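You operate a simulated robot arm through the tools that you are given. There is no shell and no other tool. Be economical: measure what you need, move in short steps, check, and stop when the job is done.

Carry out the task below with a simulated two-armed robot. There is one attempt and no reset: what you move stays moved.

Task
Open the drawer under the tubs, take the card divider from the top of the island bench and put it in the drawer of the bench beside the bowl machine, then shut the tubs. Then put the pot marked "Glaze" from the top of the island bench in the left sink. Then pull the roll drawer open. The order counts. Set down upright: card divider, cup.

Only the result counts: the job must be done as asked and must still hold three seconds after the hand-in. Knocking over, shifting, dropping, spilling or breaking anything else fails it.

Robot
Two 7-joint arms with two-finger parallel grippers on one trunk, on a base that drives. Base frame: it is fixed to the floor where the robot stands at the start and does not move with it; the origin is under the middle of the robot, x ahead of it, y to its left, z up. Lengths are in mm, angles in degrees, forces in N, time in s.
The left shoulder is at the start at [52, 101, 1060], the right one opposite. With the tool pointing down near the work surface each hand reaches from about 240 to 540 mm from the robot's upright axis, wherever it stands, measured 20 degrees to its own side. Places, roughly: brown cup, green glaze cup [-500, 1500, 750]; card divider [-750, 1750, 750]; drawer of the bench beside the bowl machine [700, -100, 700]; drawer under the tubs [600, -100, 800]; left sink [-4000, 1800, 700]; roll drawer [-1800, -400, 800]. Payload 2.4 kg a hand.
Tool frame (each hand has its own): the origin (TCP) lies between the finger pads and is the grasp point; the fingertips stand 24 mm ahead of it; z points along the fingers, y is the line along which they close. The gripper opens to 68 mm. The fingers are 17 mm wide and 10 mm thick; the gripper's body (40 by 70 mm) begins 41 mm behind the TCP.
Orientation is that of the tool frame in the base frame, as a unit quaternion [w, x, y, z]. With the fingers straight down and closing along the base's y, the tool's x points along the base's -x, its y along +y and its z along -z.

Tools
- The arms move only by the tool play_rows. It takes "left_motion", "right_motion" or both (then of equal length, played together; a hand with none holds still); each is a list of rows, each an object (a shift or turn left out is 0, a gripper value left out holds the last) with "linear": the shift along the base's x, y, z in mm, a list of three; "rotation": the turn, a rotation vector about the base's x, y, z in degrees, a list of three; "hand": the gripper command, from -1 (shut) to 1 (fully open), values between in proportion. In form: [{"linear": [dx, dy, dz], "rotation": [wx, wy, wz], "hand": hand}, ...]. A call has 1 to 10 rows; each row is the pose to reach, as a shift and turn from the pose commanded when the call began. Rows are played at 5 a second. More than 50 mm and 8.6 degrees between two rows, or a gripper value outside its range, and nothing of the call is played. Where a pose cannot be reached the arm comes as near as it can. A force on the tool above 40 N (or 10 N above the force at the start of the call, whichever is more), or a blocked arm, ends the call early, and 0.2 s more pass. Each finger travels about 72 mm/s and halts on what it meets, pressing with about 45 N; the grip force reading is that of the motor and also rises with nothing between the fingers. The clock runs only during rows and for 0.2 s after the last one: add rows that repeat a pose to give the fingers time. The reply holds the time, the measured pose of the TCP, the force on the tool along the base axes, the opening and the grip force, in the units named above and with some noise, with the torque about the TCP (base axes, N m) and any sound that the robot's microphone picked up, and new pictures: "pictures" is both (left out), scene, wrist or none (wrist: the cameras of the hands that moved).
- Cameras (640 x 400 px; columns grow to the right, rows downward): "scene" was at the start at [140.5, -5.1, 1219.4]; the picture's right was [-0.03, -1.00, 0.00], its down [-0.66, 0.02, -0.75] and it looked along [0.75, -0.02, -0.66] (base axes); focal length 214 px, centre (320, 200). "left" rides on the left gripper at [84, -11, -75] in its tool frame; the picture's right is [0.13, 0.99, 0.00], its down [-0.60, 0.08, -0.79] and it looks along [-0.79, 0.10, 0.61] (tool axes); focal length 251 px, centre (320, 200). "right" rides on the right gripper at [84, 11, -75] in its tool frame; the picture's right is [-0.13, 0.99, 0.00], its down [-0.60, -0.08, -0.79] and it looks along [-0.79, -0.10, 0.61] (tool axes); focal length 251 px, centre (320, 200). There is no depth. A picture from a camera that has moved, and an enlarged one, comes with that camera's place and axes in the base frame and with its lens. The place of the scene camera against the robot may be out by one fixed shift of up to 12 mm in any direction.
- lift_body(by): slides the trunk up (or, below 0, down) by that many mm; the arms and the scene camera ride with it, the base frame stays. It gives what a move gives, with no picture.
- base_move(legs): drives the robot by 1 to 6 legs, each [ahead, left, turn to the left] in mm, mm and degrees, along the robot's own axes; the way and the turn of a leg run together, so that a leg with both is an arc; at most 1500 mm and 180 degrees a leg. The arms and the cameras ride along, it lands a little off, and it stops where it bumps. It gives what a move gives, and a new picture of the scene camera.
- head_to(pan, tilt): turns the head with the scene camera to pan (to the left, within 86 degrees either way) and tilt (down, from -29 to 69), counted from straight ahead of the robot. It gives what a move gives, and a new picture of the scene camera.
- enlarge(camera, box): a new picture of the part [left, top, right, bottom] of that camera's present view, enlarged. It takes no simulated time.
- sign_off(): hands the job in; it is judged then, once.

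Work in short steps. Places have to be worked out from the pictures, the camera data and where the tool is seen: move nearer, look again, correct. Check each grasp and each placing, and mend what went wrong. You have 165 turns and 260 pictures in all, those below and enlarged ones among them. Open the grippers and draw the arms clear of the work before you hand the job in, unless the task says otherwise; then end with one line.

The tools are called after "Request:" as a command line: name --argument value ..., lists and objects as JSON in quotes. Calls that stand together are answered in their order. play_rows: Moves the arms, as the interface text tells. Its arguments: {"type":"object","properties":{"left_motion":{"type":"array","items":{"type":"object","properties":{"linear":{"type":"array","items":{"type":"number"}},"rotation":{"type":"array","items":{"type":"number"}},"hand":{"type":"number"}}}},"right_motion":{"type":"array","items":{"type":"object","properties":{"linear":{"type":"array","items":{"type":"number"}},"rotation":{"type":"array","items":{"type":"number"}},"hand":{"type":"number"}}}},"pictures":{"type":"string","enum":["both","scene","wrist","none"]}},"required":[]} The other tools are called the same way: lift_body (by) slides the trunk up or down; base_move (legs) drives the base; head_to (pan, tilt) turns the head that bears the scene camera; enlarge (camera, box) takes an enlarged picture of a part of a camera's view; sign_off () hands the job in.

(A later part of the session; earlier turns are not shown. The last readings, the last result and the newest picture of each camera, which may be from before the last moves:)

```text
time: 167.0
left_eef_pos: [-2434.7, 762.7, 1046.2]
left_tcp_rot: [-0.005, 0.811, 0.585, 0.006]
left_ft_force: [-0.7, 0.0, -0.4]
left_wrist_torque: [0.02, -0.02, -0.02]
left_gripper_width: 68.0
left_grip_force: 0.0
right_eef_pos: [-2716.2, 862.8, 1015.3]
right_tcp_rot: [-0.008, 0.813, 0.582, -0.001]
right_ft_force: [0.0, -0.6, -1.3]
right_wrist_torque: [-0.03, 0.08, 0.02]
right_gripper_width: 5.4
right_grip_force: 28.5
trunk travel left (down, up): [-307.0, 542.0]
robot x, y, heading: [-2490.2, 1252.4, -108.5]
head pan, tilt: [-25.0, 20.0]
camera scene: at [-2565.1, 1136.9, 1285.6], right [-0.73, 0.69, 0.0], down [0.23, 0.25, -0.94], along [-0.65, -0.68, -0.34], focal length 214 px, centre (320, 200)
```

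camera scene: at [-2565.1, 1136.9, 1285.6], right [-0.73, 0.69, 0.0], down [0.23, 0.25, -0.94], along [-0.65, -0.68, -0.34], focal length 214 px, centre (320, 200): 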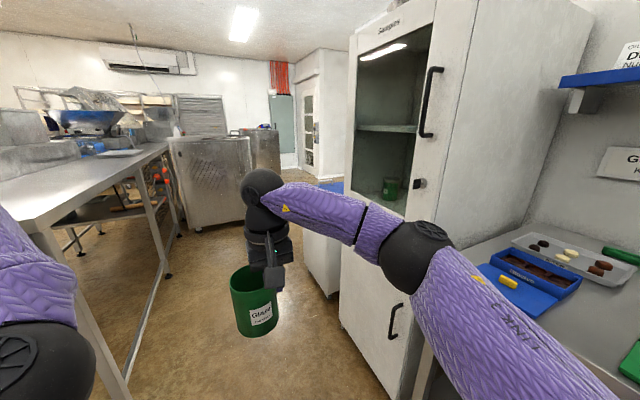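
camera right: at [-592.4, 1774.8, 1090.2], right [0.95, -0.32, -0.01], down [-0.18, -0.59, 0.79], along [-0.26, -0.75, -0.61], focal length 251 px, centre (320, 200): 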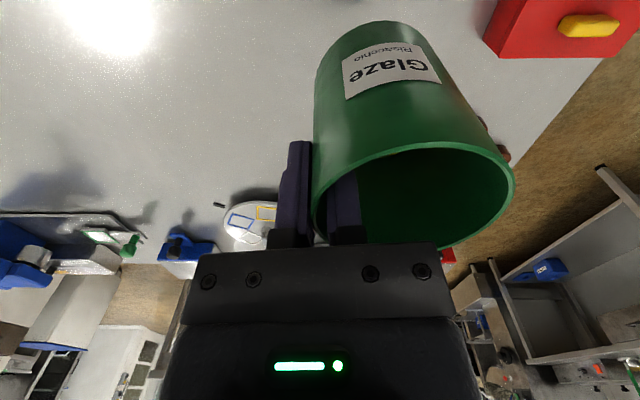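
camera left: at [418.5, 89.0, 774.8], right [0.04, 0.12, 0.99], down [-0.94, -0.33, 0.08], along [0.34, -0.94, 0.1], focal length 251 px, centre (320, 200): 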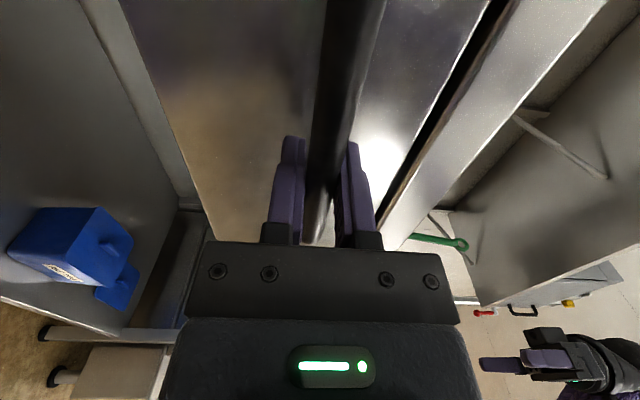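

The aisle is passable, though my right elbow is near the white cabinet. I'll shift left a little and continue.

Request:
base_move --legs '[[0, 70, 0], [900, 0, 0.6]]'

Request:
head_to --pan -55 --tilt 20

```text
time: 172.3
left_eef_pos: [-2639.5, -105.9, 1045.3]
left_tcp_rot: [-0.007, 0.809, 0.588, 0.005]
left_ft_force: [0.2, 0.1, -0.2]
left_wrist_torque: [0.0, 0.02, 0.02]
left_gripper_width: 68.1
left_grip_force: 0.1
right_eef_pos: [-2922.5, -7.8, 1014.3]
right_tcp_rot: [-0.008, 0.81, 0.586, -0.001]
right_ft_force: [0.5, -0.4, -2.5]
right_wrist_torque: [0.01, 0.07, 0.02]
right_gripper_width: 5.4
right_grip_force: 28.2
trunk travel left (down, up): [-307.0, 542.0]
robot x, y, heading: [-2698.0, 384.1, -107.8]
head pan, tilt: [-25.0, 20.0]
camera scene: at [-2774.3, 266.6, 1285.6], right [-0.73, 0.68, 0.0], down [0.23, 0.25, -0.94], along [-0.64, -0.69, -0.34], focal length 214 px, centre (320, 200)
```

scene: 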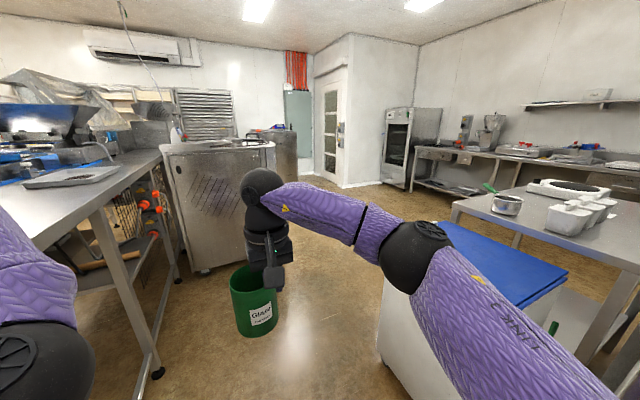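

```text
time: 173.2
left_eef_pos: [-2640.1, -105.9, 1045.3]
left_tcp_rot: [-0.006, 0.808, 0.589, 0.005]
left_ft_force: [-0.2, -0.3, -0.3]
left_wrist_torque: [-0.02, 0.0, 0.01]
left_gripper_width: 68.2
left_grip_force: 0.0
right_eef_pos: [-2921.7, -8.4, 1015.1]
right_tcp_rot: [-0.009, 0.81, 0.586, -0.001]
right_ft_force: [0.1, 0.5, -0.6]
right_wrist_torque: [0.02, 0.07, -0.03]
right_gripper_width: 5.5
right_grip_force: 28.5
trunk travel left (down, up): [-307.0, 542.0]
robot x, y, heading: [-2698.3, 380.8, -107.8]
head pan, tilt: [-55.0, 20.0]
camera scene: at [-2800.0, 307.4, 1285.6], right [-0.3, 0.95, 0.0], down [0.33, 0.1, -0.94], along [-0.9, -0.28, -0.34], focal length 214 px, centre (320, 200)
```

scene: 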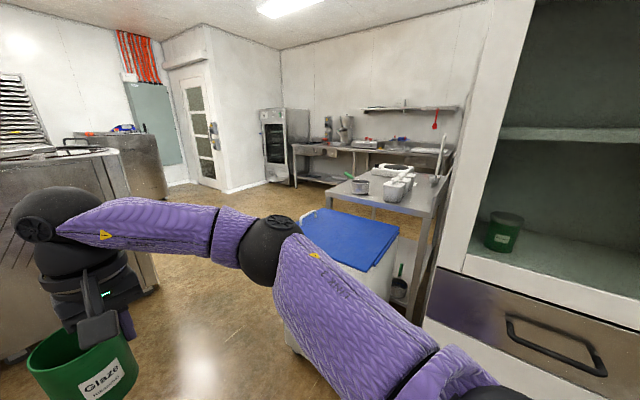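

The room continues behind the cabinet on the right. I'll go on 600 mm and look right.

Request:
base_move --legs '[[650, 0, 0]]'

Request:
head_to --pan -86 --tilt 20

```text
time: 176.9
left_eef_pos: [-2845.6, -728.9, 1045.3]
left_tcp_rot: [-0.006, 0.811, 0.586, 0.006]
left_ft_force: [-0.7, 0.0, -0.4]
left_wrist_torque: [0.0, 0.04, 0.0]
left_gripper_width: 67.9
left_grip_force: 0.0
right_eef_pos: [-3126.7, -627.6, 1014.4]
right_tcp_rot: [-0.007, 0.812, 0.584, -0.002]
right_ft_force: [0.3, 0.2, -1.4]
right_wrist_torque: [0.05, 0.07, 0.03]
right_gripper_width: 5.6
right_grip_force: 28.1
trunk travel left (down, up): [-307.0, 542.0]
robot x, y, heading: [-2899.5, -238.3, -108.4]
head pan, tilt: [-55.0, 20.0]
camera scene: at [-3002.4, -313.1, 1285.6], right [-0.29, 0.96, 0.0], down [0.33, 0.1, -0.94], along [-0.9, -0.27, -0.34], focal length 214 px, centre (320, 200)
```

scene: 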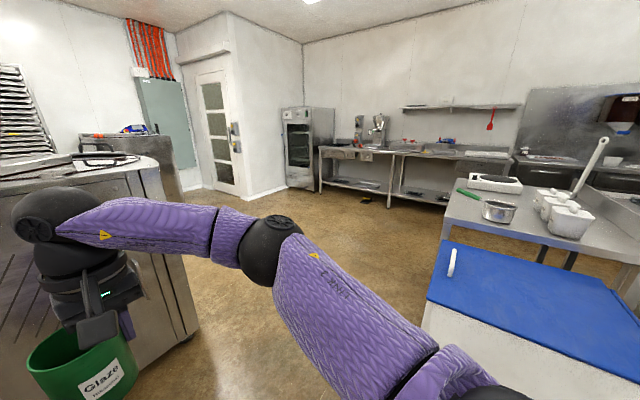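

```text
time: 177.8
left_eef_pos: [-2843.6, -728.9, 1045.3]
left_tcp_rot: [-0.007, 0.811, 0.586, 0.005]
left_ft_force: [0.4, 0.8, 0.1]
left_wrist_torque: [-0.02, -0.01, -0.03]
left_gripper_width: 68.0
left_grip_force: 0.1
right_eef_pos: [-3126.1, -629.1, 1015.0]
right_tcp_rot: [-0.008, 0.812, 0.584, -0.001]
right_ft_force: [0.4, -0.6, -2.2]
right_wrist_torque: [-0.03, 0.05, 0.0]
right_gripper_width: 5.7
right_grip_force: 28.5
trunk travel left (down, up): [-307.0, 542.0]
robot x, y, heading: [-2901.8, -236.0, -108.3]
head pan, tilt: [-85.9, 20.0]
camera scene: at [-3003.5, -263.4, 1285.6], right [0.24, 0.97, 0.0], down [0.33, -0.08, -0.94], along [-0.91, 0.23, -0.34], focal length 214 px, centre (320, 200)
```

scene: 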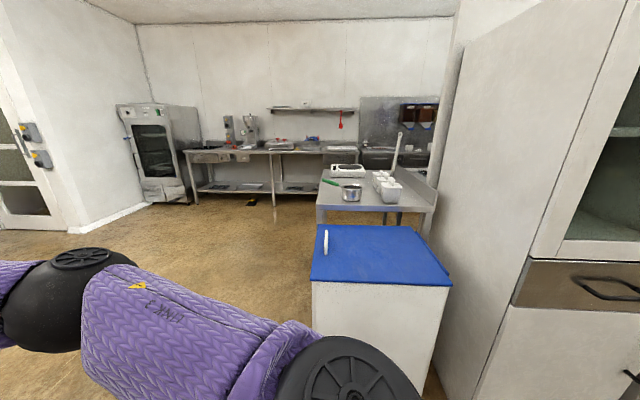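

Basins with dispensers are visible at the back right. Zooming in.

Request:
enlarge --camera "scene" --box '[260, 80, 460, 205]'

```text
3.20 times, centred on (360, 142) of scene
camera zoom: at [-3003.5, -263.4, 1285.6], right [0.24, 0.97, 0.0], down [0.33, -0.08, -0.94], along [-0.91, 0.23, -0.34], focal length 686 px, centre (192, 384)
```

zoom: 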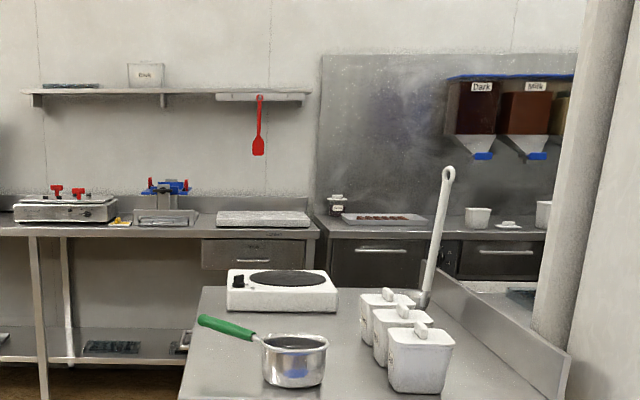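

Those aren't sinks; the sink spot lies behind that inner wall, reached by going round the small table. I'll turn west and drive along the open floor.

Request:
base_move --legs '[[560, 0, 0], [0, 0, -89.5], [1300, 0, 0]]'

Request:
head_to --pan -60 --tilt 20

```text
time: 191.0
left_eef_pos: [-4803.1, -425.1, 1045.4]
left_tcp_rot: [0.0, 0.988, -0.157, 0.008]
left_ft_force: [0.0, 0.5, -0.3]
left_wrist_torque: [0.02, 0.01, -0.01]
left_gripper_width: 68.1
left_grip_force: 0.1
right_eef_pos: [-4703.8, -142.5, 1015.0]
right_tcp_rot: [-0.006, 0.987, -0.159, 0.005]
right_ft_force: [0.4, -0.6, -1.4]
right_wrist_torque: [0.05, -0.02, 0.01]
right_gripper_width: 5.3
right_grip_force: 28.3
trunk travel left (down, up): [-307.0, 542.0]
robot x, y, heading: [-4312.5, -366.9, 162.1]
head pan, tilt: [-85.9, 20.0]
camera scene: at [-4333.5, -262.9, 1285.6], right [0.97, -0.24, 0.0], down [-0.08, -0.33, -0.94], along [0.22, 0.91, -0.34], focal length 214 px, centre (320, 200)
```

scene: 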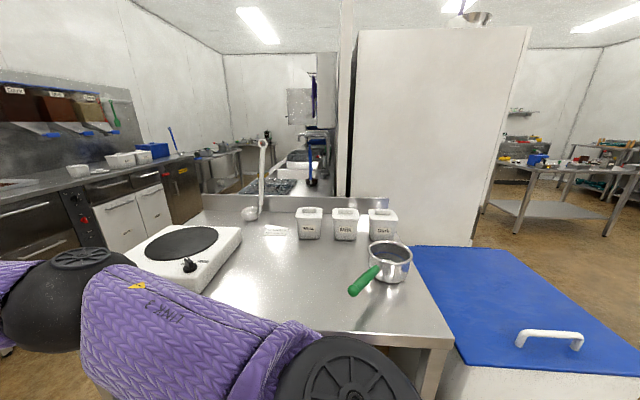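

```text
time: 191.9
left_eef_pos: [-4802.7, -424.9, 1045.4]
left_tcp_rot: [-0.001, 0.988, -0.156, 0.008]
left_ft_force: [0.3, -0.4, 0.0]
left_wrist_torque: [0.02, 0.03, 0.01]
left_gripper_width: 67.7
left_grip_force: 0.1
right_eef_pos: [-4703.4, -141.6, 1016.3]
right_tcp_rot: [-0.005, 0.987, -0.159, 0.005]
right_ft_force: [0.0, 0.2, -2.1]
right_wrist_torque: [0.07, 0.01, 0.02]
right_gripper_width: 5.2
right_grip_force: 28.7
trunk travel left (down, up): [-307.0, 542.0]
robot x, y, heading: [-4314.6, -365.1, 162.2]
head pan, tilt: [-60.0, 20.0]
camera scene: at [-4375.1, -262.3, 1285.6], right [0.98, 0.21, 0.0], down [0.07, -0.33, -0.94], along [-0.2, 0.92, -0.34], focal length 214 px, centre (320, 200)
```

scene: 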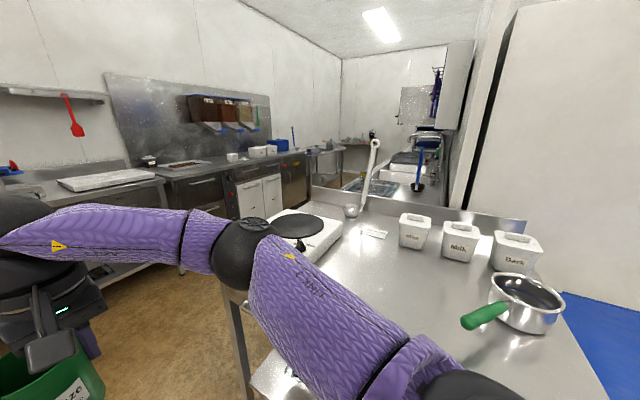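

Now a run of sinks with taps is visible along the back of the partition. I'll zoom in.

Request:
enlarge --camera "scene" --box '[320, 90, 480, 190]'

Request:
base_move --legs '[[900, 0, 0]]'

```text
4.00 times, centred on (400, 140) of scene
camera zoom: at [-4375.1, -262.3, 1285.6], right [0.98, 0.21, 0.0], down [0.07, -0.33, -0.94], along [-0.2, 0.92, -0.34], focal length 858 px, centre (0, 440)
```

zoom: 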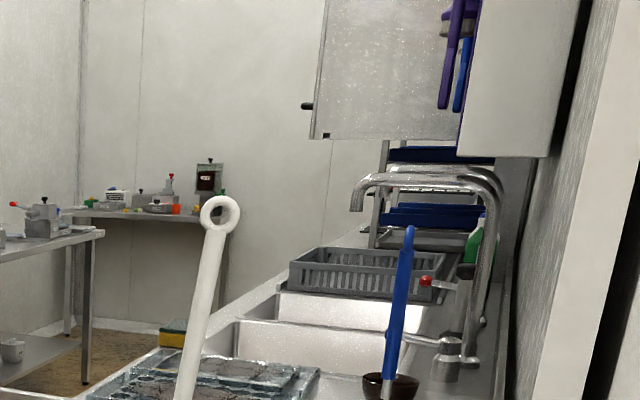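

```text
time: 196.6
left_eef_pos: [-5665.6, -128.5, 1045.9]
left_tcp_rot: [0.0, 0.986, -0.165, 0.009]
left_ft_force: [-0.9, -0.5, -0.3]
left_wrist_torque: [0.0, 0.0, -0.03]
left_gripper_width: 68.2
left_grip_force: 0.1
right_eef_pos: [-5562.6, 152.2, 1015.4]
right_tcp_rot: [-0.006, 0.986, -0.167, 0.004]
right_ft_force: [-1.1, 0.6, -2.3]
right_wrist_torque: [0.05, -0.03, 0.01]
right_gripper_width: 4.9
right_grip_force: 28.1
trunk travel left (down, up): [-307.0, 542.0]
robot x, y, heading: [-5173.3, -79.1, 161.1]
head pan, tilt: [-60.0, 20.0]
camera scene: at [-5235.8, 25.6, 1285.6], right [0.98, 0.19, 0.0], down [0.07, -0.34, -0.94], along [-0.18, 0.92, -0.34], focal length 214 px, centre (320, 200)
```

scene: 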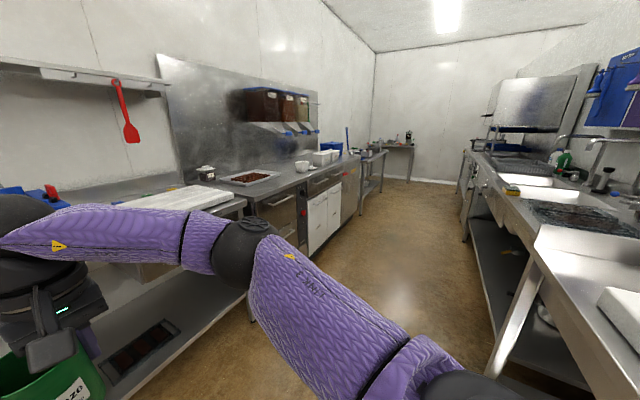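

Two sinks sit on the right-hand counter. I'll move to the aisle's middle, turn to face that counter, and slide along to the sinks.

Request:
base_move --legs '[[330, 0, 0], [0, 0, -89.5], [0, 0, -89.5]]'

Request:
base_move --legs '[[0, 1000, 0]]'

Request:
head_to --pan 35 --tilt 25

```text
time: 206.3
left_eef_pos: [-4993.8, 97.5, 1045.8]
left_tcp_rot: [-0.008, 0.145, 0.989, 0.0]
left_ft_force: [-0.6, -0.1, -0.6]
left_wrist_torque: [0.01, 0.04, -0.01]
left_gripper_width: 67.9
left_grip_force: 0.0
right_eef_pos: [-5085.9, -187.9, 1015.6]
right_tcp_rot: [-0.005, 0.147, 0.989, -0.006]
right_ft_force: [0.2, 0.1, -1.3]
right_wrist_torque: [-0.03, 0.01, 0.02]
right_gripper_width: 4.6
right_grip_force: 27.7
trunk travel left (down, up): [-307.0, 542.0]
robot x, y, heading: [-5477.2, 28.2, -16.7]
head pan, tilt: [-60.0, 20.0]
camera scene: at [-5411.8, -80.0, 1285.6], right [-0.97, -0.23, 0.0], down [-0.08, 0.33, -0.94], along [0.22, -0.91, -0.34], focal length 214 px, centre (320, 200)
```

scene: 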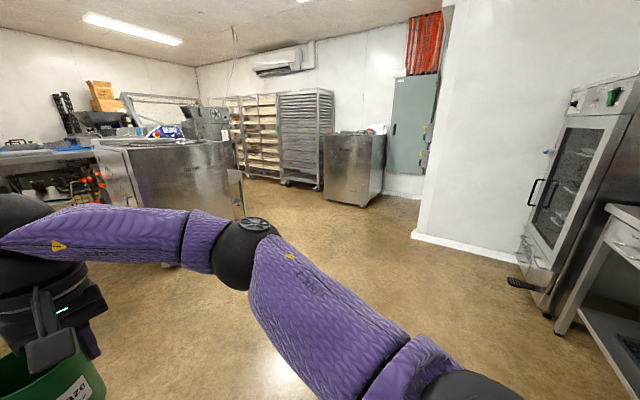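

```text
time: 211.4
left_eef_pos: [-4722.8, 1045.0, 1045.8]
left_tcp_rot: [-0.008, 0.138, 0.99, 0.0]
left_ft_force: [0.6, -0.1, -0.1]
left_wrist_torque: [0.0, 0.05, 0.02]
left_gripper_width: 67.8
left_grip_force: 0.1
right_eef_pos: [-4811.4, 758.1, 1015.4]
right_tcp_rot: [-0.006, 0.139, 0.99, -0.007]
right_ft_force: [-0.3, -0.2, -0.8]
right_wrist_torque: [-0.03, -0.01, 0.0]
right_gripper_width: 4.1
right_grip_force: 27.6
trunk travel left (down, up): [-307.0, 542.0]
robot x, y, heading: [-5211.0, 965.8, -15.8]
head pan, tilt: [-60.0, 20.0]
camera scene: at [-5138.5, 861.2, 1285.6], right [-0.97, -0.25, 0.0], down [-0.09, 0.33, -0.94], along [0.23, -0.91, -0.34], focal length 214 px, centre (320, 200)
```

scene: 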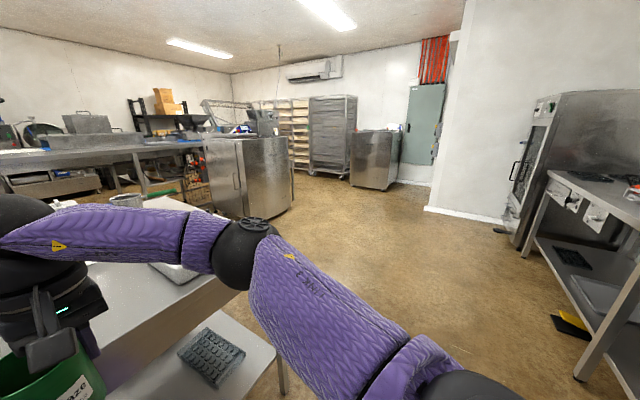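

```text
time: 213.1
left_eef_pos: [-4722.7, 1044.3, 1046.5]
left_tcp_rot: [-0.009, 0.137, 0.99, -0.001]
left_ft_force: [0.1, -0.9, 0.4]
left_wrist_torque: [0.03, 0.03, 0.0]
left_gripper_width: 67.8
left_grip_force: 0.0
right_eef_pos: [-4809.6, 757.7, 1015.8]
right_tcp_rot: [-0.005, 0.14, 0.99, -0.006]
right_ft_force: [-0.1, -0.3, -1.8]
right_wrist_torque: [-0.05, -0.01, -0.03]
right_gripper_width: 4.0
right_grip_force: 27.3
trunk travel left (down, up): [-307.0, 542.0]
robot x, y, heading: [-5210.4, 967.9, -15.6]
head pan, tilt: [35.0, 25.0]
camera scene: at [-5074.5, 981.8, 1277.5], right [0.33, -0.94, 0.0], down [-0.4, -0.14, -0.91], along [0.86, 0.3, -0.42], focal length 214 px, centre (320, 200)
```

scene: 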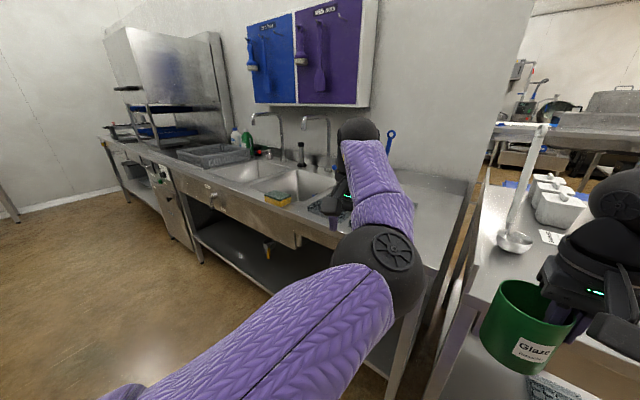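

The sinks are ahead-left. The grip width has shrunk from 6.1 to 4.0, so I'll check the cup before going on.

Request:
enlarge --camera "right" --box '[160, 0, 640, 300]'

Request:
enlarge --camera "scene" --box '[180, 100, 420, 250]'

```text
1.33 times, centred on (400, 150) of right
camera zoom: at [-4888.6, 793.2, 1089.7], right [0.4, 0.92, -0.01], down [0.57, -0.23, 0.79], along [0.72, -0.32, -0.61], focal length 335 px, centre (213, 267)
```

zoom: 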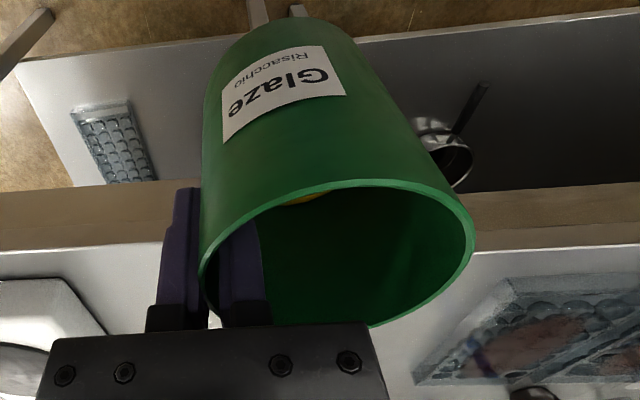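

```text
2.67 times, centred on (300, 175) of scene
camera zoom: at [-5074.5, 981.8, 1277.5], right [0.33, -0.94, 0.0], down [-0.4, -0.14, -0.91], along [0.86, 0.3, -0.42], focal length 572 px, centre (373, 267)
```

zoom: 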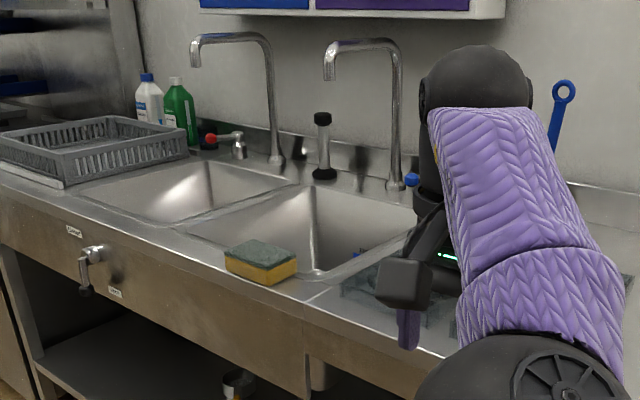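

The left sink is centred near (-3911,1874), basin front about n≈-4510. The cup has only shifted slightly. I'll slide left along the counter, square up, and look again from in front.

Request:
base_move --legs '[[0, 0, -2.2], [0, 1340, 0]]'

Request:
head_to --pan -5 --tilt 35

```text
time: 220.2
left_eef_pos: [-4301.3, 2285.1, 1047.2]
left_tcp_rot: [-0.008, 0.164, 0.986, -0.001]
left_ft_force: [-0.1, -0.3, -0.6]
left_wrist_torque: [0.03, 0.0, -0.04]
left_gripper_width: 67.8
left_grip_force: 0.0
right_eef_pos: [-4403.9, 2003.1, 1016.4]
right_tcp_rot: [-0.005, 0.166, 0.986, -0.007]
right_ft_force: [-0.6, 0.3, -2.0]
right_wrist_torque: [-0.03, 0.01, 0.03]
right_gripper_width: 3.5
right_grip_force: 27.2
trunk travel left (down, up): [-307.0, 542.0]
robot x, y, heading: [-4789.6, 2229.6, -18.6]
head pan, tilt: [35.0, 25.0]
camera scene: at [-4655.1, 2240.5, 1277.5], right [0.28, -0.96, 0.0], down [-0.41, -0.12, -0.91], along [0.87, 0.25, -0.42], focal length 214 px, centre (320, 200)
```

scene: 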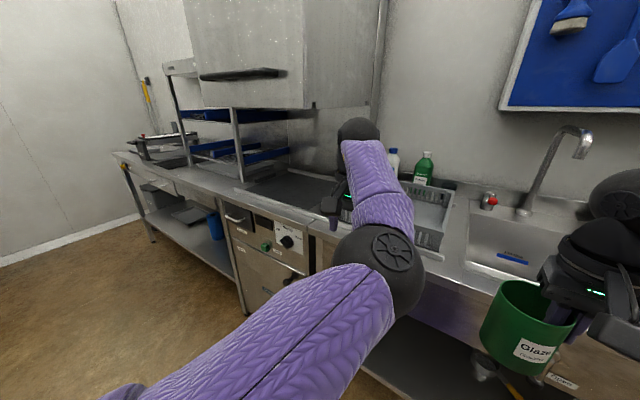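

```text
time: 221.3
left_eef_pos: [-4300.1, 2284.0, 1044.9]
left_tcp_rot: [-0.008, 0.163, 0.987, -0.001]
left_ft_force: [0.1, 0.6, -0.3]
left_wrist_torque: [0.0, -0.03, 0.01]
left_gripper_width: 67.9
left_grip_force: 0.0
right_eef_pos: [-4404.4, 2002.0, 1015.3]
right_tcp_rot: [-0.004, 0.166, 0.986, -0.007]
right_ft_force: [0.2, -0.1, -1.4]
right_wrist_torque: [-0.03, 0.0, -0.01]
right_gripper_width: 3.7
right_grip_force: 26.9
trunk travel left (down, up): [-307.0, 542.0]
robot x, y, heading: [-4791.4, 2230.7, -18.4]
head pan, tilt: [-5.0, 35.0]
camera scene: at [-4662.9, 2179.2, 1261.8], right [-0.4, -0.92, 0.0], down [-0.53, 0.23, -0.82], along [0.75, -0.33, -0.57], focal length 214 px, centre (320, 200)
```

scene: 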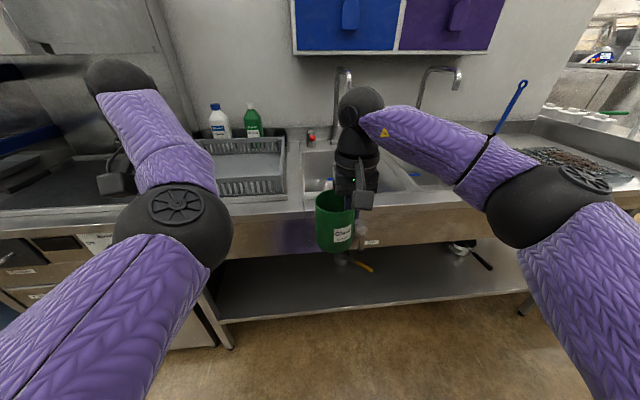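

I'm squarely in front of the left sink. Zooming to pin down the basin edges and the tap.

Request:
enlarge --camera "scene" --box '[240, 60, 480, 210]'

Request:
enlarge --camera "right" --box '[0, 0, 640, 400]'

```text
2.67 times, centred on (360, 135) of scene
camera zoom: at [-4662.9, 2179.2, 1261.8], right [-0.4, -0.92, 0.0], down [-0.53, 0.23, -0.82], along [0.75, -0.33, -0.57], focal length 572 px, centre (213, 373)
```

zoom: 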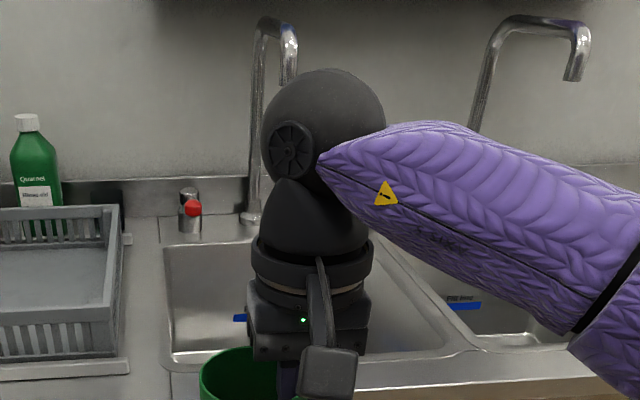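

```text
1.00 times, centred on (320, 200) of right (not enlarged: the box is as wide or as high as the picture)
camera zoom: at [-4479.4, 2042.0, 1089.7], right [0.45, 0.89, -0.01], down [0.55, -0.26, 0.79], along [0.7, -0.36, -0.61], focal length 251 px, centre (320, 200)
```

zoom: 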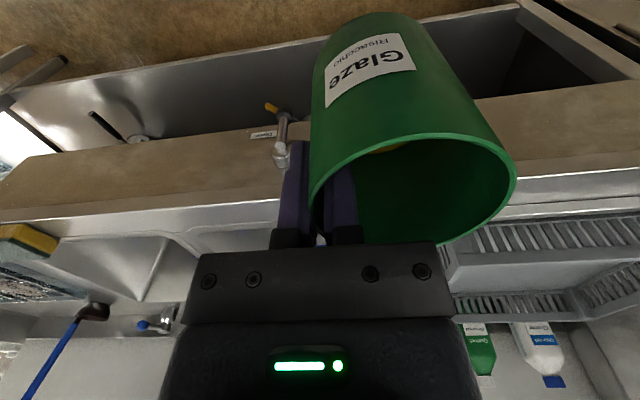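

Basin spans roughly n -4500..-4150 and l 270..640, with the spout near n≈-4200 high up. I'll line up and drive in 250 mm first, then check clearances.

Request:
base_move --legs '[[0, -100, 0.5], [260, 0, 0]]'

Request:
enlarge --camera "right" --box '[0, 0, 640, 400]'

```text
time: 223.9
left_eef_pos: [-4084.3, 2113.0, 1045.6]
left_tcp_rot: [-0.008, 0.16, 0.987, 0.0]
left_ft_force: [-0.9, 0.0, 0.4]
left_wrist_torque: [0.0, -0.03, 0.0]
left_gripper_width: 68.2
left_grip_force: 0.1
right_eef_pos: [-4187.3, 1830.9, 1013.7]
right_tcp_rot: [-0.005, 0.163, 0.987, -0.006]
right_ft_force: [0.9, -0.5, -1.3]
right_wrist_torque: [-0.07, -0.04, 0.0]
right_gripper_width: 3.7
right_grip_force: 27.0
trunk travel left (down, up): [-307.0, 542.0]
robot x, y, heading: [-4576.2, 2056.8, -18.4]
head pan, tilt: [-5.0, 35.0]
camera scene: at [-4446.5, 2005.3, 1261.7], right [-0.4, -0.92, 0.0], down [-0.53, 0.23, -0.82], along [0.75, -0.32, -0.57], focal length 214 px, centre (320, 200)
```

scene: 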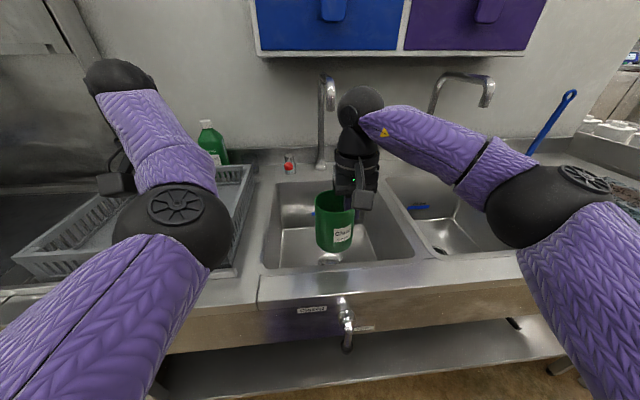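

```text
1.00 times, centred on (320, 200) of right (not enlarged: the box is as wide or as high as the picture)
camera zoom: at [-4262.0, 1869.6, 1089.6], right [0.44, 0.9, -0.01], down [0.56, -0.26, 0.79], along [0.7, -0.36, -0.61], focal length 251 px, centre (320, 200)
```

zoom: 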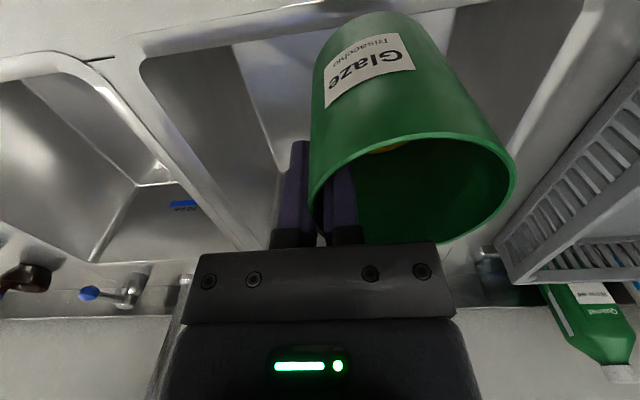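

Refined: basin front edge n≈-4540, so I'll aim the hand at n≈-4390, l≈440. I'll edge the base in and raise the left hand so the trunk can be lowered safely.

Request:
base_move --legs '[[105, -20, 0.4]]'

Request:
play_rows --left_motion '[{"linear": [-5, 2, 20]}, {"linear": [-10, 4, 40]}, {"linear": [-15, 6, 60]}, {"linear": [-20, 8, 80]}, {"linear": [-25, 10, 100]}]' --pictures "scene"

```text
time: 225.1
left_eef_pos: [-3992.7, 2066.8, 1044.8]
left_tcp_rot: [-0.008, 0.155, 0.988, -0.001]
left_ft_force: [-0.1, -0.3, 0.2]
left_wrist_torque: [0.01, -0.01, 0.01]
left_gripper_width: 68.0
left_grip_force: 0.1
right_eef_pos: [-4090.3, 1783.4, 1015.2]
right_tcp_rot: [-0.004, 0.158, 0.987, -0.006]
right_ft_force: [0.3, -0.2, -1.6]
right_wrist_torque: [-0.06, 0.0, 0.02]
right_gripper_width: 3.5
right_grip_force: 27.3
trunk travel left (down, up): [-307.0, 542.0]
robot x, y, heading: [-4480.6, 2006.0, -18.0]
head pan, tilt: [-5.0, 35.0]
camera scene: at [-4351.9, 1955.2, 1261.7], right [-0.39, -0.92, 0.0], down [-0.53, 0.22, -0.82], along [0.76, -0.32, -0.57], focal length 214 px, centre (320, 200)
```

scene: 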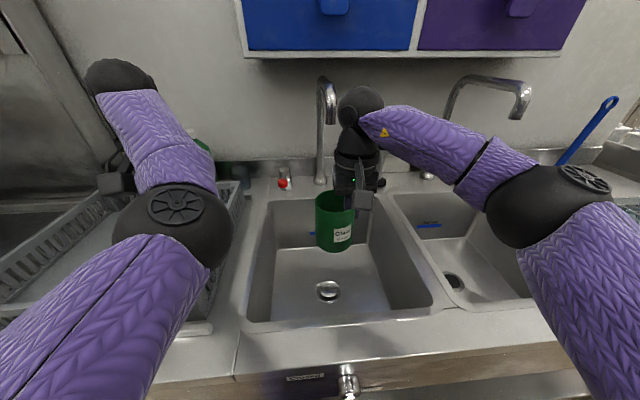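

```text
time: 226.3
left_eef_pos: [-4017.1, 2077.1, 1146.7]
left_tcp_rot: [-0.008, 0.155, 0.988, 0.0]
left_ft_force: [-0.8, -0.1, 0.3]
left_wrist_torque: [-0.02, 0.04, -0.01]
left_gripper_width: 68.0
left_grip_force: 0.0
right_eef_pos: [-4089.6, 1782.8, 1014.9]
right_tcp_rot: [-0.004, 0.157, 0.988, -0.006]
right_ft_force: [-0.2, 0.1, -1.8]
right_wrist_torque: [-0.04, -0.02, 0.0]
right_gripper_width: 3.7
right_grip_force: 27.3
trunk travel left (down, up): [-307.0, 542.0]
robot x, y, heading: [-4479.5, 2005.1, -17.4]
head pan, tilt: [-5.0, 35.0]
camera scene: at [-4352.4, 1955.5, 1261.8], right [-0.39, -0.92, 0.0], down [-0.53, 0.22, -0.82], along [0.76, -0.32, -0.57], focal length 214 px, centre (320, 200)
```

scene: 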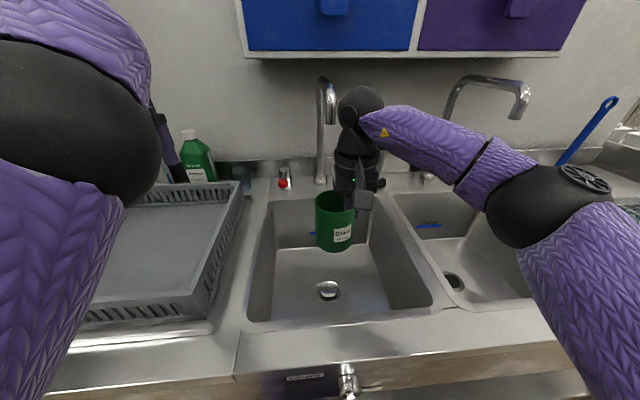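

The basin is clear beneath the cup. I'll move the hand 49 mm deeper, then lower the trunk 80 mm to give the arm reach down.

Request:
play_rows --right_motion '[{"linear": [23, -8, 0]}, {"linear": [46, -15, 0]}]' --pictures "none"

Request:
lift_body --by -80

Request:
play_rows --right_motion '[{"linear": [0, 0, -20]}, {"linear": [0, 0, -45]}, {"linear": [0, 0, -70]}]'

```text
time: 226.9
left_eef_pos: [-4016.0, 2077.0, 1146.8]
left_tcp_rot: [-0.008, 0.155, 0.988, -0.001]
left_ft_force: [1.1, -0.2, 0.1]
left_wrist_torque: [0.02, 0.0, 0.0]
left_gripper_width: 68.1
left_grip_force: 0.2
right_eef_pos: [-4043.6, 1771.1, 1013.6]
right_tcp_rot: [-0.005, 0.156, 0.988, -0.007]
right_ft_force: [0.6, -0.6, -1.5]
right_wrist_torque: [0.0, 0.04, 0.0]
right_gripper_width: 3.3
right_grip_force: 26.9
trunk travel left (down, up): [-307.0, 542.0]
robot x, y, heading: [-4478.9, 2005.0, -17.9]
head pan, tilt: [-5.0, 35.0]
```

```text
time: 228.0
left_eef_pos: [-4017.8, 2078.3, 1065.4]
left_tcp_rot: [-0.008, 0.155, 0.988, -0.001]
left_ft_force: [-0.2, 0.8, 0.2]
left_wrist_torque: [0.0, -0.02, 0.0]
left_gripper_width: 67.9
left_grip_force: 0.1
right_eef_pos: [-4043.7, 1769.0, 933.8]
right_tcp_rot: [-0.004, 0.157, 0.988, -0.006]
right_ft_force: [0.0, -0.1, -1.6]
right_wrist_torque: [-0.06, -0.02, 0.03]
right_gripper_width: 2.8
right_grip_force: 26.6
trunk travel left (down, up): [-227.0, 622.0]
robot x, y, heading: [-4482.9, 2007.0, -17.6]
head pan, tilt: [-5.0, 35.0]
```

```text
time: 228.8
left_eef_pos: [-4016.8, 2076.3, 1065.8]
left_tcp_rot: [-0.008, 0.156, 0.988, -0.001]
left_ft_force: [0.7, -0.1, 0.1]
left_wrist_torque: [-0.03, 0.02, 0.0]
left_gripper_width: 68.0
left_grip_force: 0.0
right_eef_pos: [-4042.9, 1769.1, 863.6]
right_tcp_rot: [-0.005, 0.157, 0.988, -0.006]
right_ft_force: [0.8, 0.8, -1.8]
right_wrist_torque: [-0.02, 0.02, -0.01]
right_gripper_width: 2.9
right_grip_force: 26.9
trunk travel left (down, up): [-227.0, 622.0]
robot x, y, heading: [-4479.0, 2002.7, -17.6]
head pan, tilt: [-5.0, 35.0]
camera scene: at [-4335.1, 1950.0, 1180.5], right [-0.39, -0.92, 0.0], down [-0.53, 0.22, -0.82], along [0.76, -0.32, -0.57], focal length 214 px, centre (320, 200)
camera right: at [-4119.6, 1807.3, 938.2], right [0.43, 0.9, -0.01], down [0.56, -0.25, 0.79], along [0.71, -0.35, -0.61], focal length 251 px, centre (320, 200)
```

scene: 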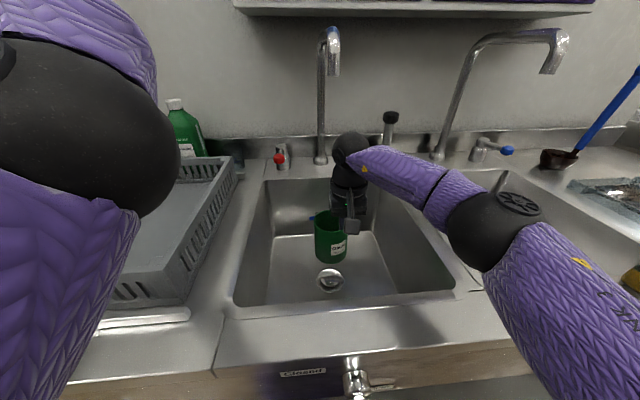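
right: 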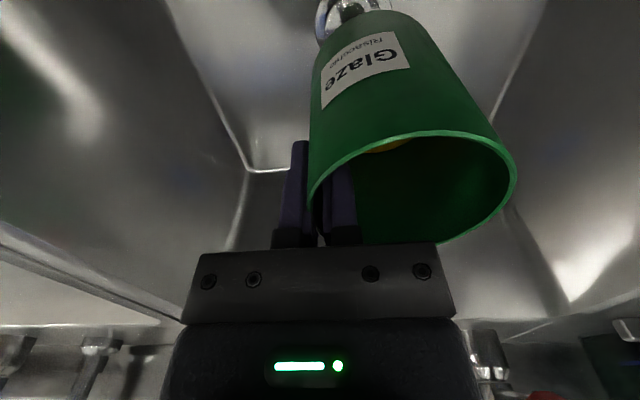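

The cup is right over the drain, so I'll shift it about 85 mm left and 25 mm back onto the flat floor of the basin, then continue down.

Request:
play_rows --right_motion '[{"linear": [17, 24, 0]}, {"linear": [34, 48, 0]}, {"linear": [50, 73, 0]}, {"linear": [50, 73, -25]}, {"linear": [50, 73, -50]}]'

```text
time: 230.0
left_eef_pos: [-4017.1, 2077.2, 1065.4]
left_tcp_rot: [-0.008, 0.155, 0.988, -0.001]
left_ft_force: [0.0, -0.3, 0.2]
left_wrist_torque: [-0.01, -0.03, 0.0]
left_gripper_width: 68.1
left_grip_force: 0.1
right_eef_pos: [-4014.4, 1838.6, 826.8]
right_tcp_rot: [-0.005, 0.157, 0.988, -0.007]
right_ft_force: [-1.0, 0.1, -1.5]
right_wrist_torque: [-0.06, -0.01, 0.01]
right_gripper_width: 2.3
right_grip_force: 26.5
right hand out of reach, approached as far as the arm can: row 3, 4, 5
trunk travel left (down, up): [-227.0, 622.0]
robot x, y, heading: [-4483.4, 2006.4, -17.7]
head pan, tilt: [-5.0, 35.0]
camera scene: at [-4335.3, 1949.9, 1180.6], right [-0.39, -0.92, 0.0], down [-0.53, 0.22, -0.82], along [0.76, -0.32, -0.57], focal length 214 px, centre (320, 200)
camera right: at [-4090.5, 1877.2, 901.0], right [0.43, 0.9, -0.02], down [0.56, -0.25, 0.79], along [0.71, -0.35, -0.61], focal length 251 px, centre (320, 200)
```

scene: 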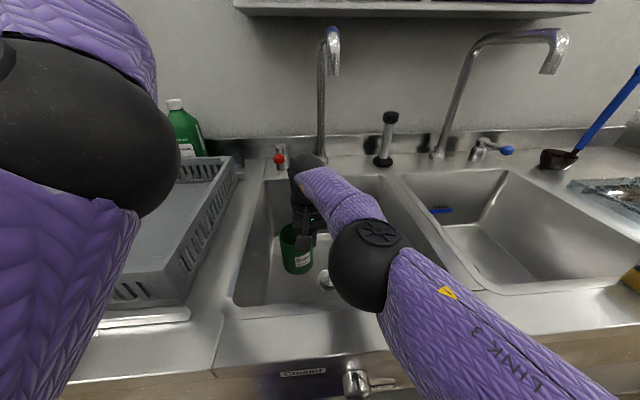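
right: 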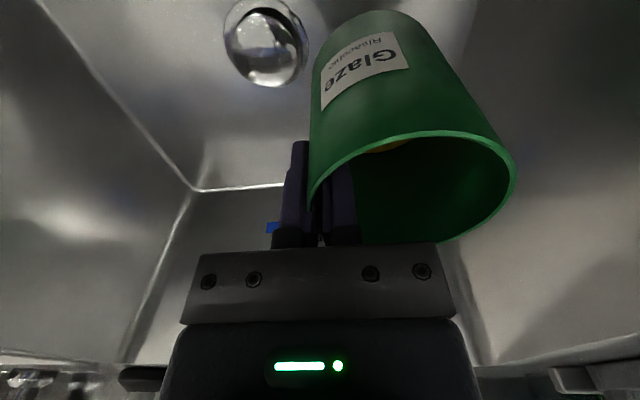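

That position twists the elbow low over the counter. I'll bring the hand back, shift the base left instead, so the arm stays in a comfortable pose.

Request:
play_rows --right_motion '[{"linear": [-8, -24, 15]}, {"linear": [-16, -48, 30]}, {"linear": [-27, -80, 30]}]' --pictures "none"

Request:
base_move --legs '[[0, 85, 0]]'

```text
time: 230.8
left_eef_pos: [-4016.7, 2078.1, 1066.1]
left_tcp_rot: [-0.008, 0.155, 0.988, 0.0]
left_ft_force: [0.8, -0.7, -0.5]
left_wrist_torque: [0.02, 0.0, -0.02]
left_gripper_width: 68.0
left_grip_force: 0.1
right_eef_pos: [-4016.0, 1778.0, 854.1]
right_tcp_rot: [-0.005, 0.157, 0.988, -0.006]
right_ft_force: [-0.4, 0.5, -1.1]
right_wrist_torque: [-0.03, 0.03, -0.02]
right_gripper_width: 2.2
right_grip_force: 26.5
right hand out of reach, approached as far as the arm can: row 1, 2, 3
trunk travel left (down, up): [-227.0, 622.0]
robot x, y, heading: [-4480.2, 2006.4, -17.8]
head pan, tilt: [-5.0, 35.0]
```

```text
time: 231.9
left_eef_pos: [-3990.5, 2158.1, 1067.0]
left_tcp_rot: [-0.008, 0.155, 0.988, -0.001]
left_ft_force: [0.9, -0.4, -0.5]
left_wrist_torque: [-0.02, -0.02, -0.01]
left_gripper_width: 68.0
left_grip_force: 0.1
right_eef_pos: [-3991.7, 1860.1, 854.6]
right_tcp_rot: [-0.005, 0.157, 0.988, -0.005]
right_ft_force: [0.4, -0.4, -1.8]
right_wrist_torque: [-0.05, 0.03, 0.0]
right_gripper_width: 2.7
right_grip_force: 26.7
trunk travel left (down, up): [-227.0, 622.0]
robot x, y, heading: [-4457.0, 2090.4, -17.6]
head pan, tilt: [-5.0, 35.0]
camera scene: at [-4309.2, 2031.6, 1180.5], right [-0.39, -0.92, 0.0], down [-0.53, 0.22, -0.82], along [0.76, -0.32, -0.57], focal length 214 px, centre (320, 200)
```

scene: 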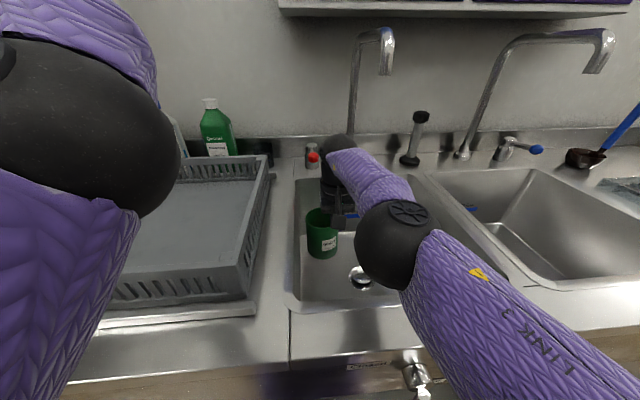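

I'll fine-adjust the hand away from the basin's left wall, raise the left hand a bit, and then lower using the trunk so the arm posture stays the same.

Request:
play_rows --right_motion '[{"linear": [-15, -12, 0]}, {"linear": [-29, -24, 0]}, {"linear": [-29, -24, 0]}]' --left_motion '[{"linear": [0, 0, 25]}, {"linear": [0, 0, 50]}, {"linear": [0, 0, 75]}]' --pictures "wrist"

Request:
lift_body --by -70

```text
time: 232.6
left_eef_pos: [-3988.6, 2174.5, 1125.5]
left_tcp_rot: [0.001, 0.138, 0.99, 0.024]
left_ft_force: [13.9, 4.3, -15.0]
left_wrist_torque: [-0.42, -0.29, -0.56]
left_gripper_width: 67.9
left_grip_force: 0.1
left hand out of reach, approached as far as the arm can: row 3
right_eef_pos: [-4018.3, 1834.6, 853.9]
right_tcp_rot: [-0.006, 0.161, 0.987, -0.006]
right_ft_force: [0.0, 0.8, -1.9]
right_wrist_torque: [-0.04, 0.02, -0.04]
right_gripper_width: 2.3
right_grip_force: 26.8
right hand out of reach, approached as far as the arm can: row 1
trunk travel left (down, up): [-227.0, 622.0]
robot x, y, heading: [-4455.3, 2091.6, -17.8]
head pan, tilt: [-5.0, 35.0]
stopped in row 3 (left hand): the force on the tool passed its limit at 92 N (the readings are from after the stop); the commanded pose is now the measured one
camera right: at [-4095.7, 1872.7, 928.7], right [0.44, 0.9, -0.02], down [0.56, -0.26, 0.79], along [0.71, -0.35, -0.61], focal length 251 px, centre (320, 200)
camera left: at [-4073.2, 2183.5, 1200.8], right [0.15, 0.99, 0.04], down [0.6, -0.12, 0.79], along [0.79, -0.09, -0.61], focal length 251 px, centre (320, 200)
```

right: 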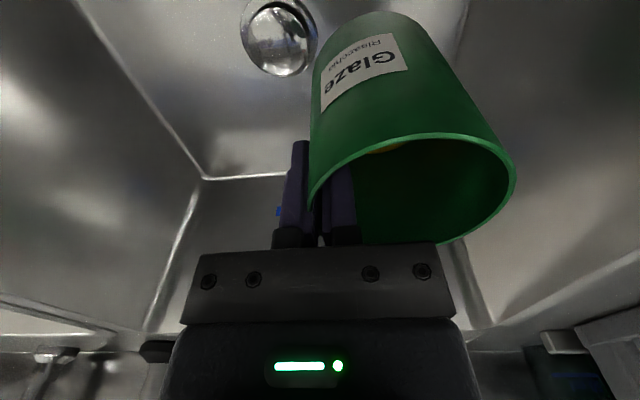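
left: 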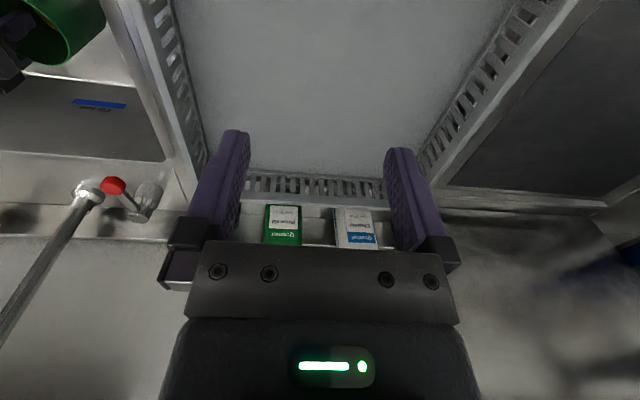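

```text
time: 233.0
left_eef_pos: [-3988.3, 2174.0, 1120.6]
left_tcp_rot: [0.003, 0.136, 0.99, 0.023]
left_ft_force: [9.9, 5.4, -8.1]
left_wrist_torque: [-0.4, -0.22, -0.58]
left_gripper_width: 68.1
left_grip_force: 0.0
right_eef_pos: [-4019.4, 1833.5, 851.2]
right_tcp_rot: [-0.006, 0.16, 0.987, -0.006]
right_ft_force: [-0.8, 0.0, -1.5]
right_wrist_torque: [-0.05, -0.01, 0.01]
right_gripper_width: 2.4
right_grip_force: 26.4
trunk travel left (down, up): [-224.0, 625.0]
robot x, y, heading: [-4455.4, 2085.8, -17.6]
head pan, tilt: [-5.0, 35.0]
stopped: the force on the tool passed its limit at 44 N (the readings are from after the stop); the commanded pose is now the measured one
```

The left arm is touching something. I'll look at it before doing anything else.

Request:
head_to --pan 35 --tilt 5

```text
time: 234.0
left_eef_pos: [-3987.5, 2172.9, 1122.0]
left_tcp_rot: [0.002, 0.135, 0.991, 0.023]
left_ft_force: [18.6, 9.4, -14.7]
left_wrist_torque: [-0.78, -0.15, -1.04]
left_gripper_width: 68.1
left_grip_force: 0.1
right_eef_pos: [-4018.7, 1833.2, 851.9]
right_tcp_rot: [-0.006, 0.16, 0.987, -0.006]
right_ft_force: [0.3, 0.1, -1.0]
right_wrist_torque: [-0.05, -0.01, 0.01]
right_gripper_width: 2.5
right_grip_force: 27.0
trunk travel left (down, up): [-224.0, 625.0]
robot x, y, heading: [-4453.7, 2085.2, -17.9]
head pan, tilt: [35.0, 5.0]
camera scene: at [-4302.0, 2092.3, 1226.0], right [0.3, -0.96, 0.0], down [-0.08, -0.03, -1.0], along [0.95, 0.3, -0.09], focal length 214 px, centre (320, 200)
```

scene: 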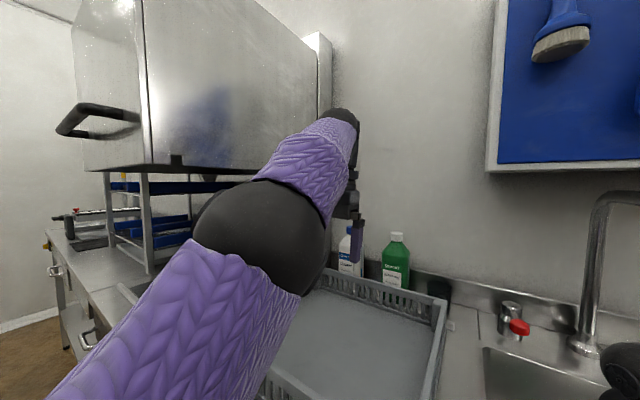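

The arm likely folded onto itself when raised. I'll return the left hand to its previous unforced pose.

Request:
play_rows --left_motion '[{"linear": [-1, -5, -15]}, {"linear": [-2, -10, -30]}, {"linear": [-3, -15, -45]}]' --pictures "scene"

```text
time: 234.8
left_eef_pos: [-3992.2, 2158.5, 1077.1]
left_tcp_rot: [0.002, 0.135, 0.991, 0.023]
left_ft_force: [0.6, -1.0, 0.4]
left_wrist_torque: [-0.03, 0.0, 0.01]
left_gripper_width: 67.9
left_grip_force: 0.0
right_eef_pos: [-4019.3, 1834.4, 852.2]
right_tcp_rot: [-0.005, 0.161, 0.987, -0.006]
right_ft_force: [-0.3, 0.0, -1.4]
right_wrist_torque: [-0.03, 0.01, 0.01]
right_gripper_width: 2.5
right_grip_force: 26.3
trunk travel left (down, up): [-224.0, 625.0]
robot x, y, heading: [-4455.4, 2087.4, -17.8]
head pan, tilt: [35.0, 5.0]
camera scene: at [-4302.0, 2092.3, 1226.0], right [0.3, -0.95, 0.0], down [-0.08, -0.03, -1.0], along [0.95, 0.3, -0.09], focal length 214 px, centre (320, 200)
```

scene: 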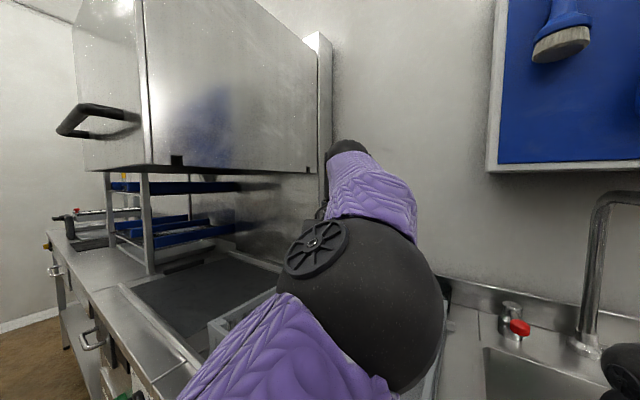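

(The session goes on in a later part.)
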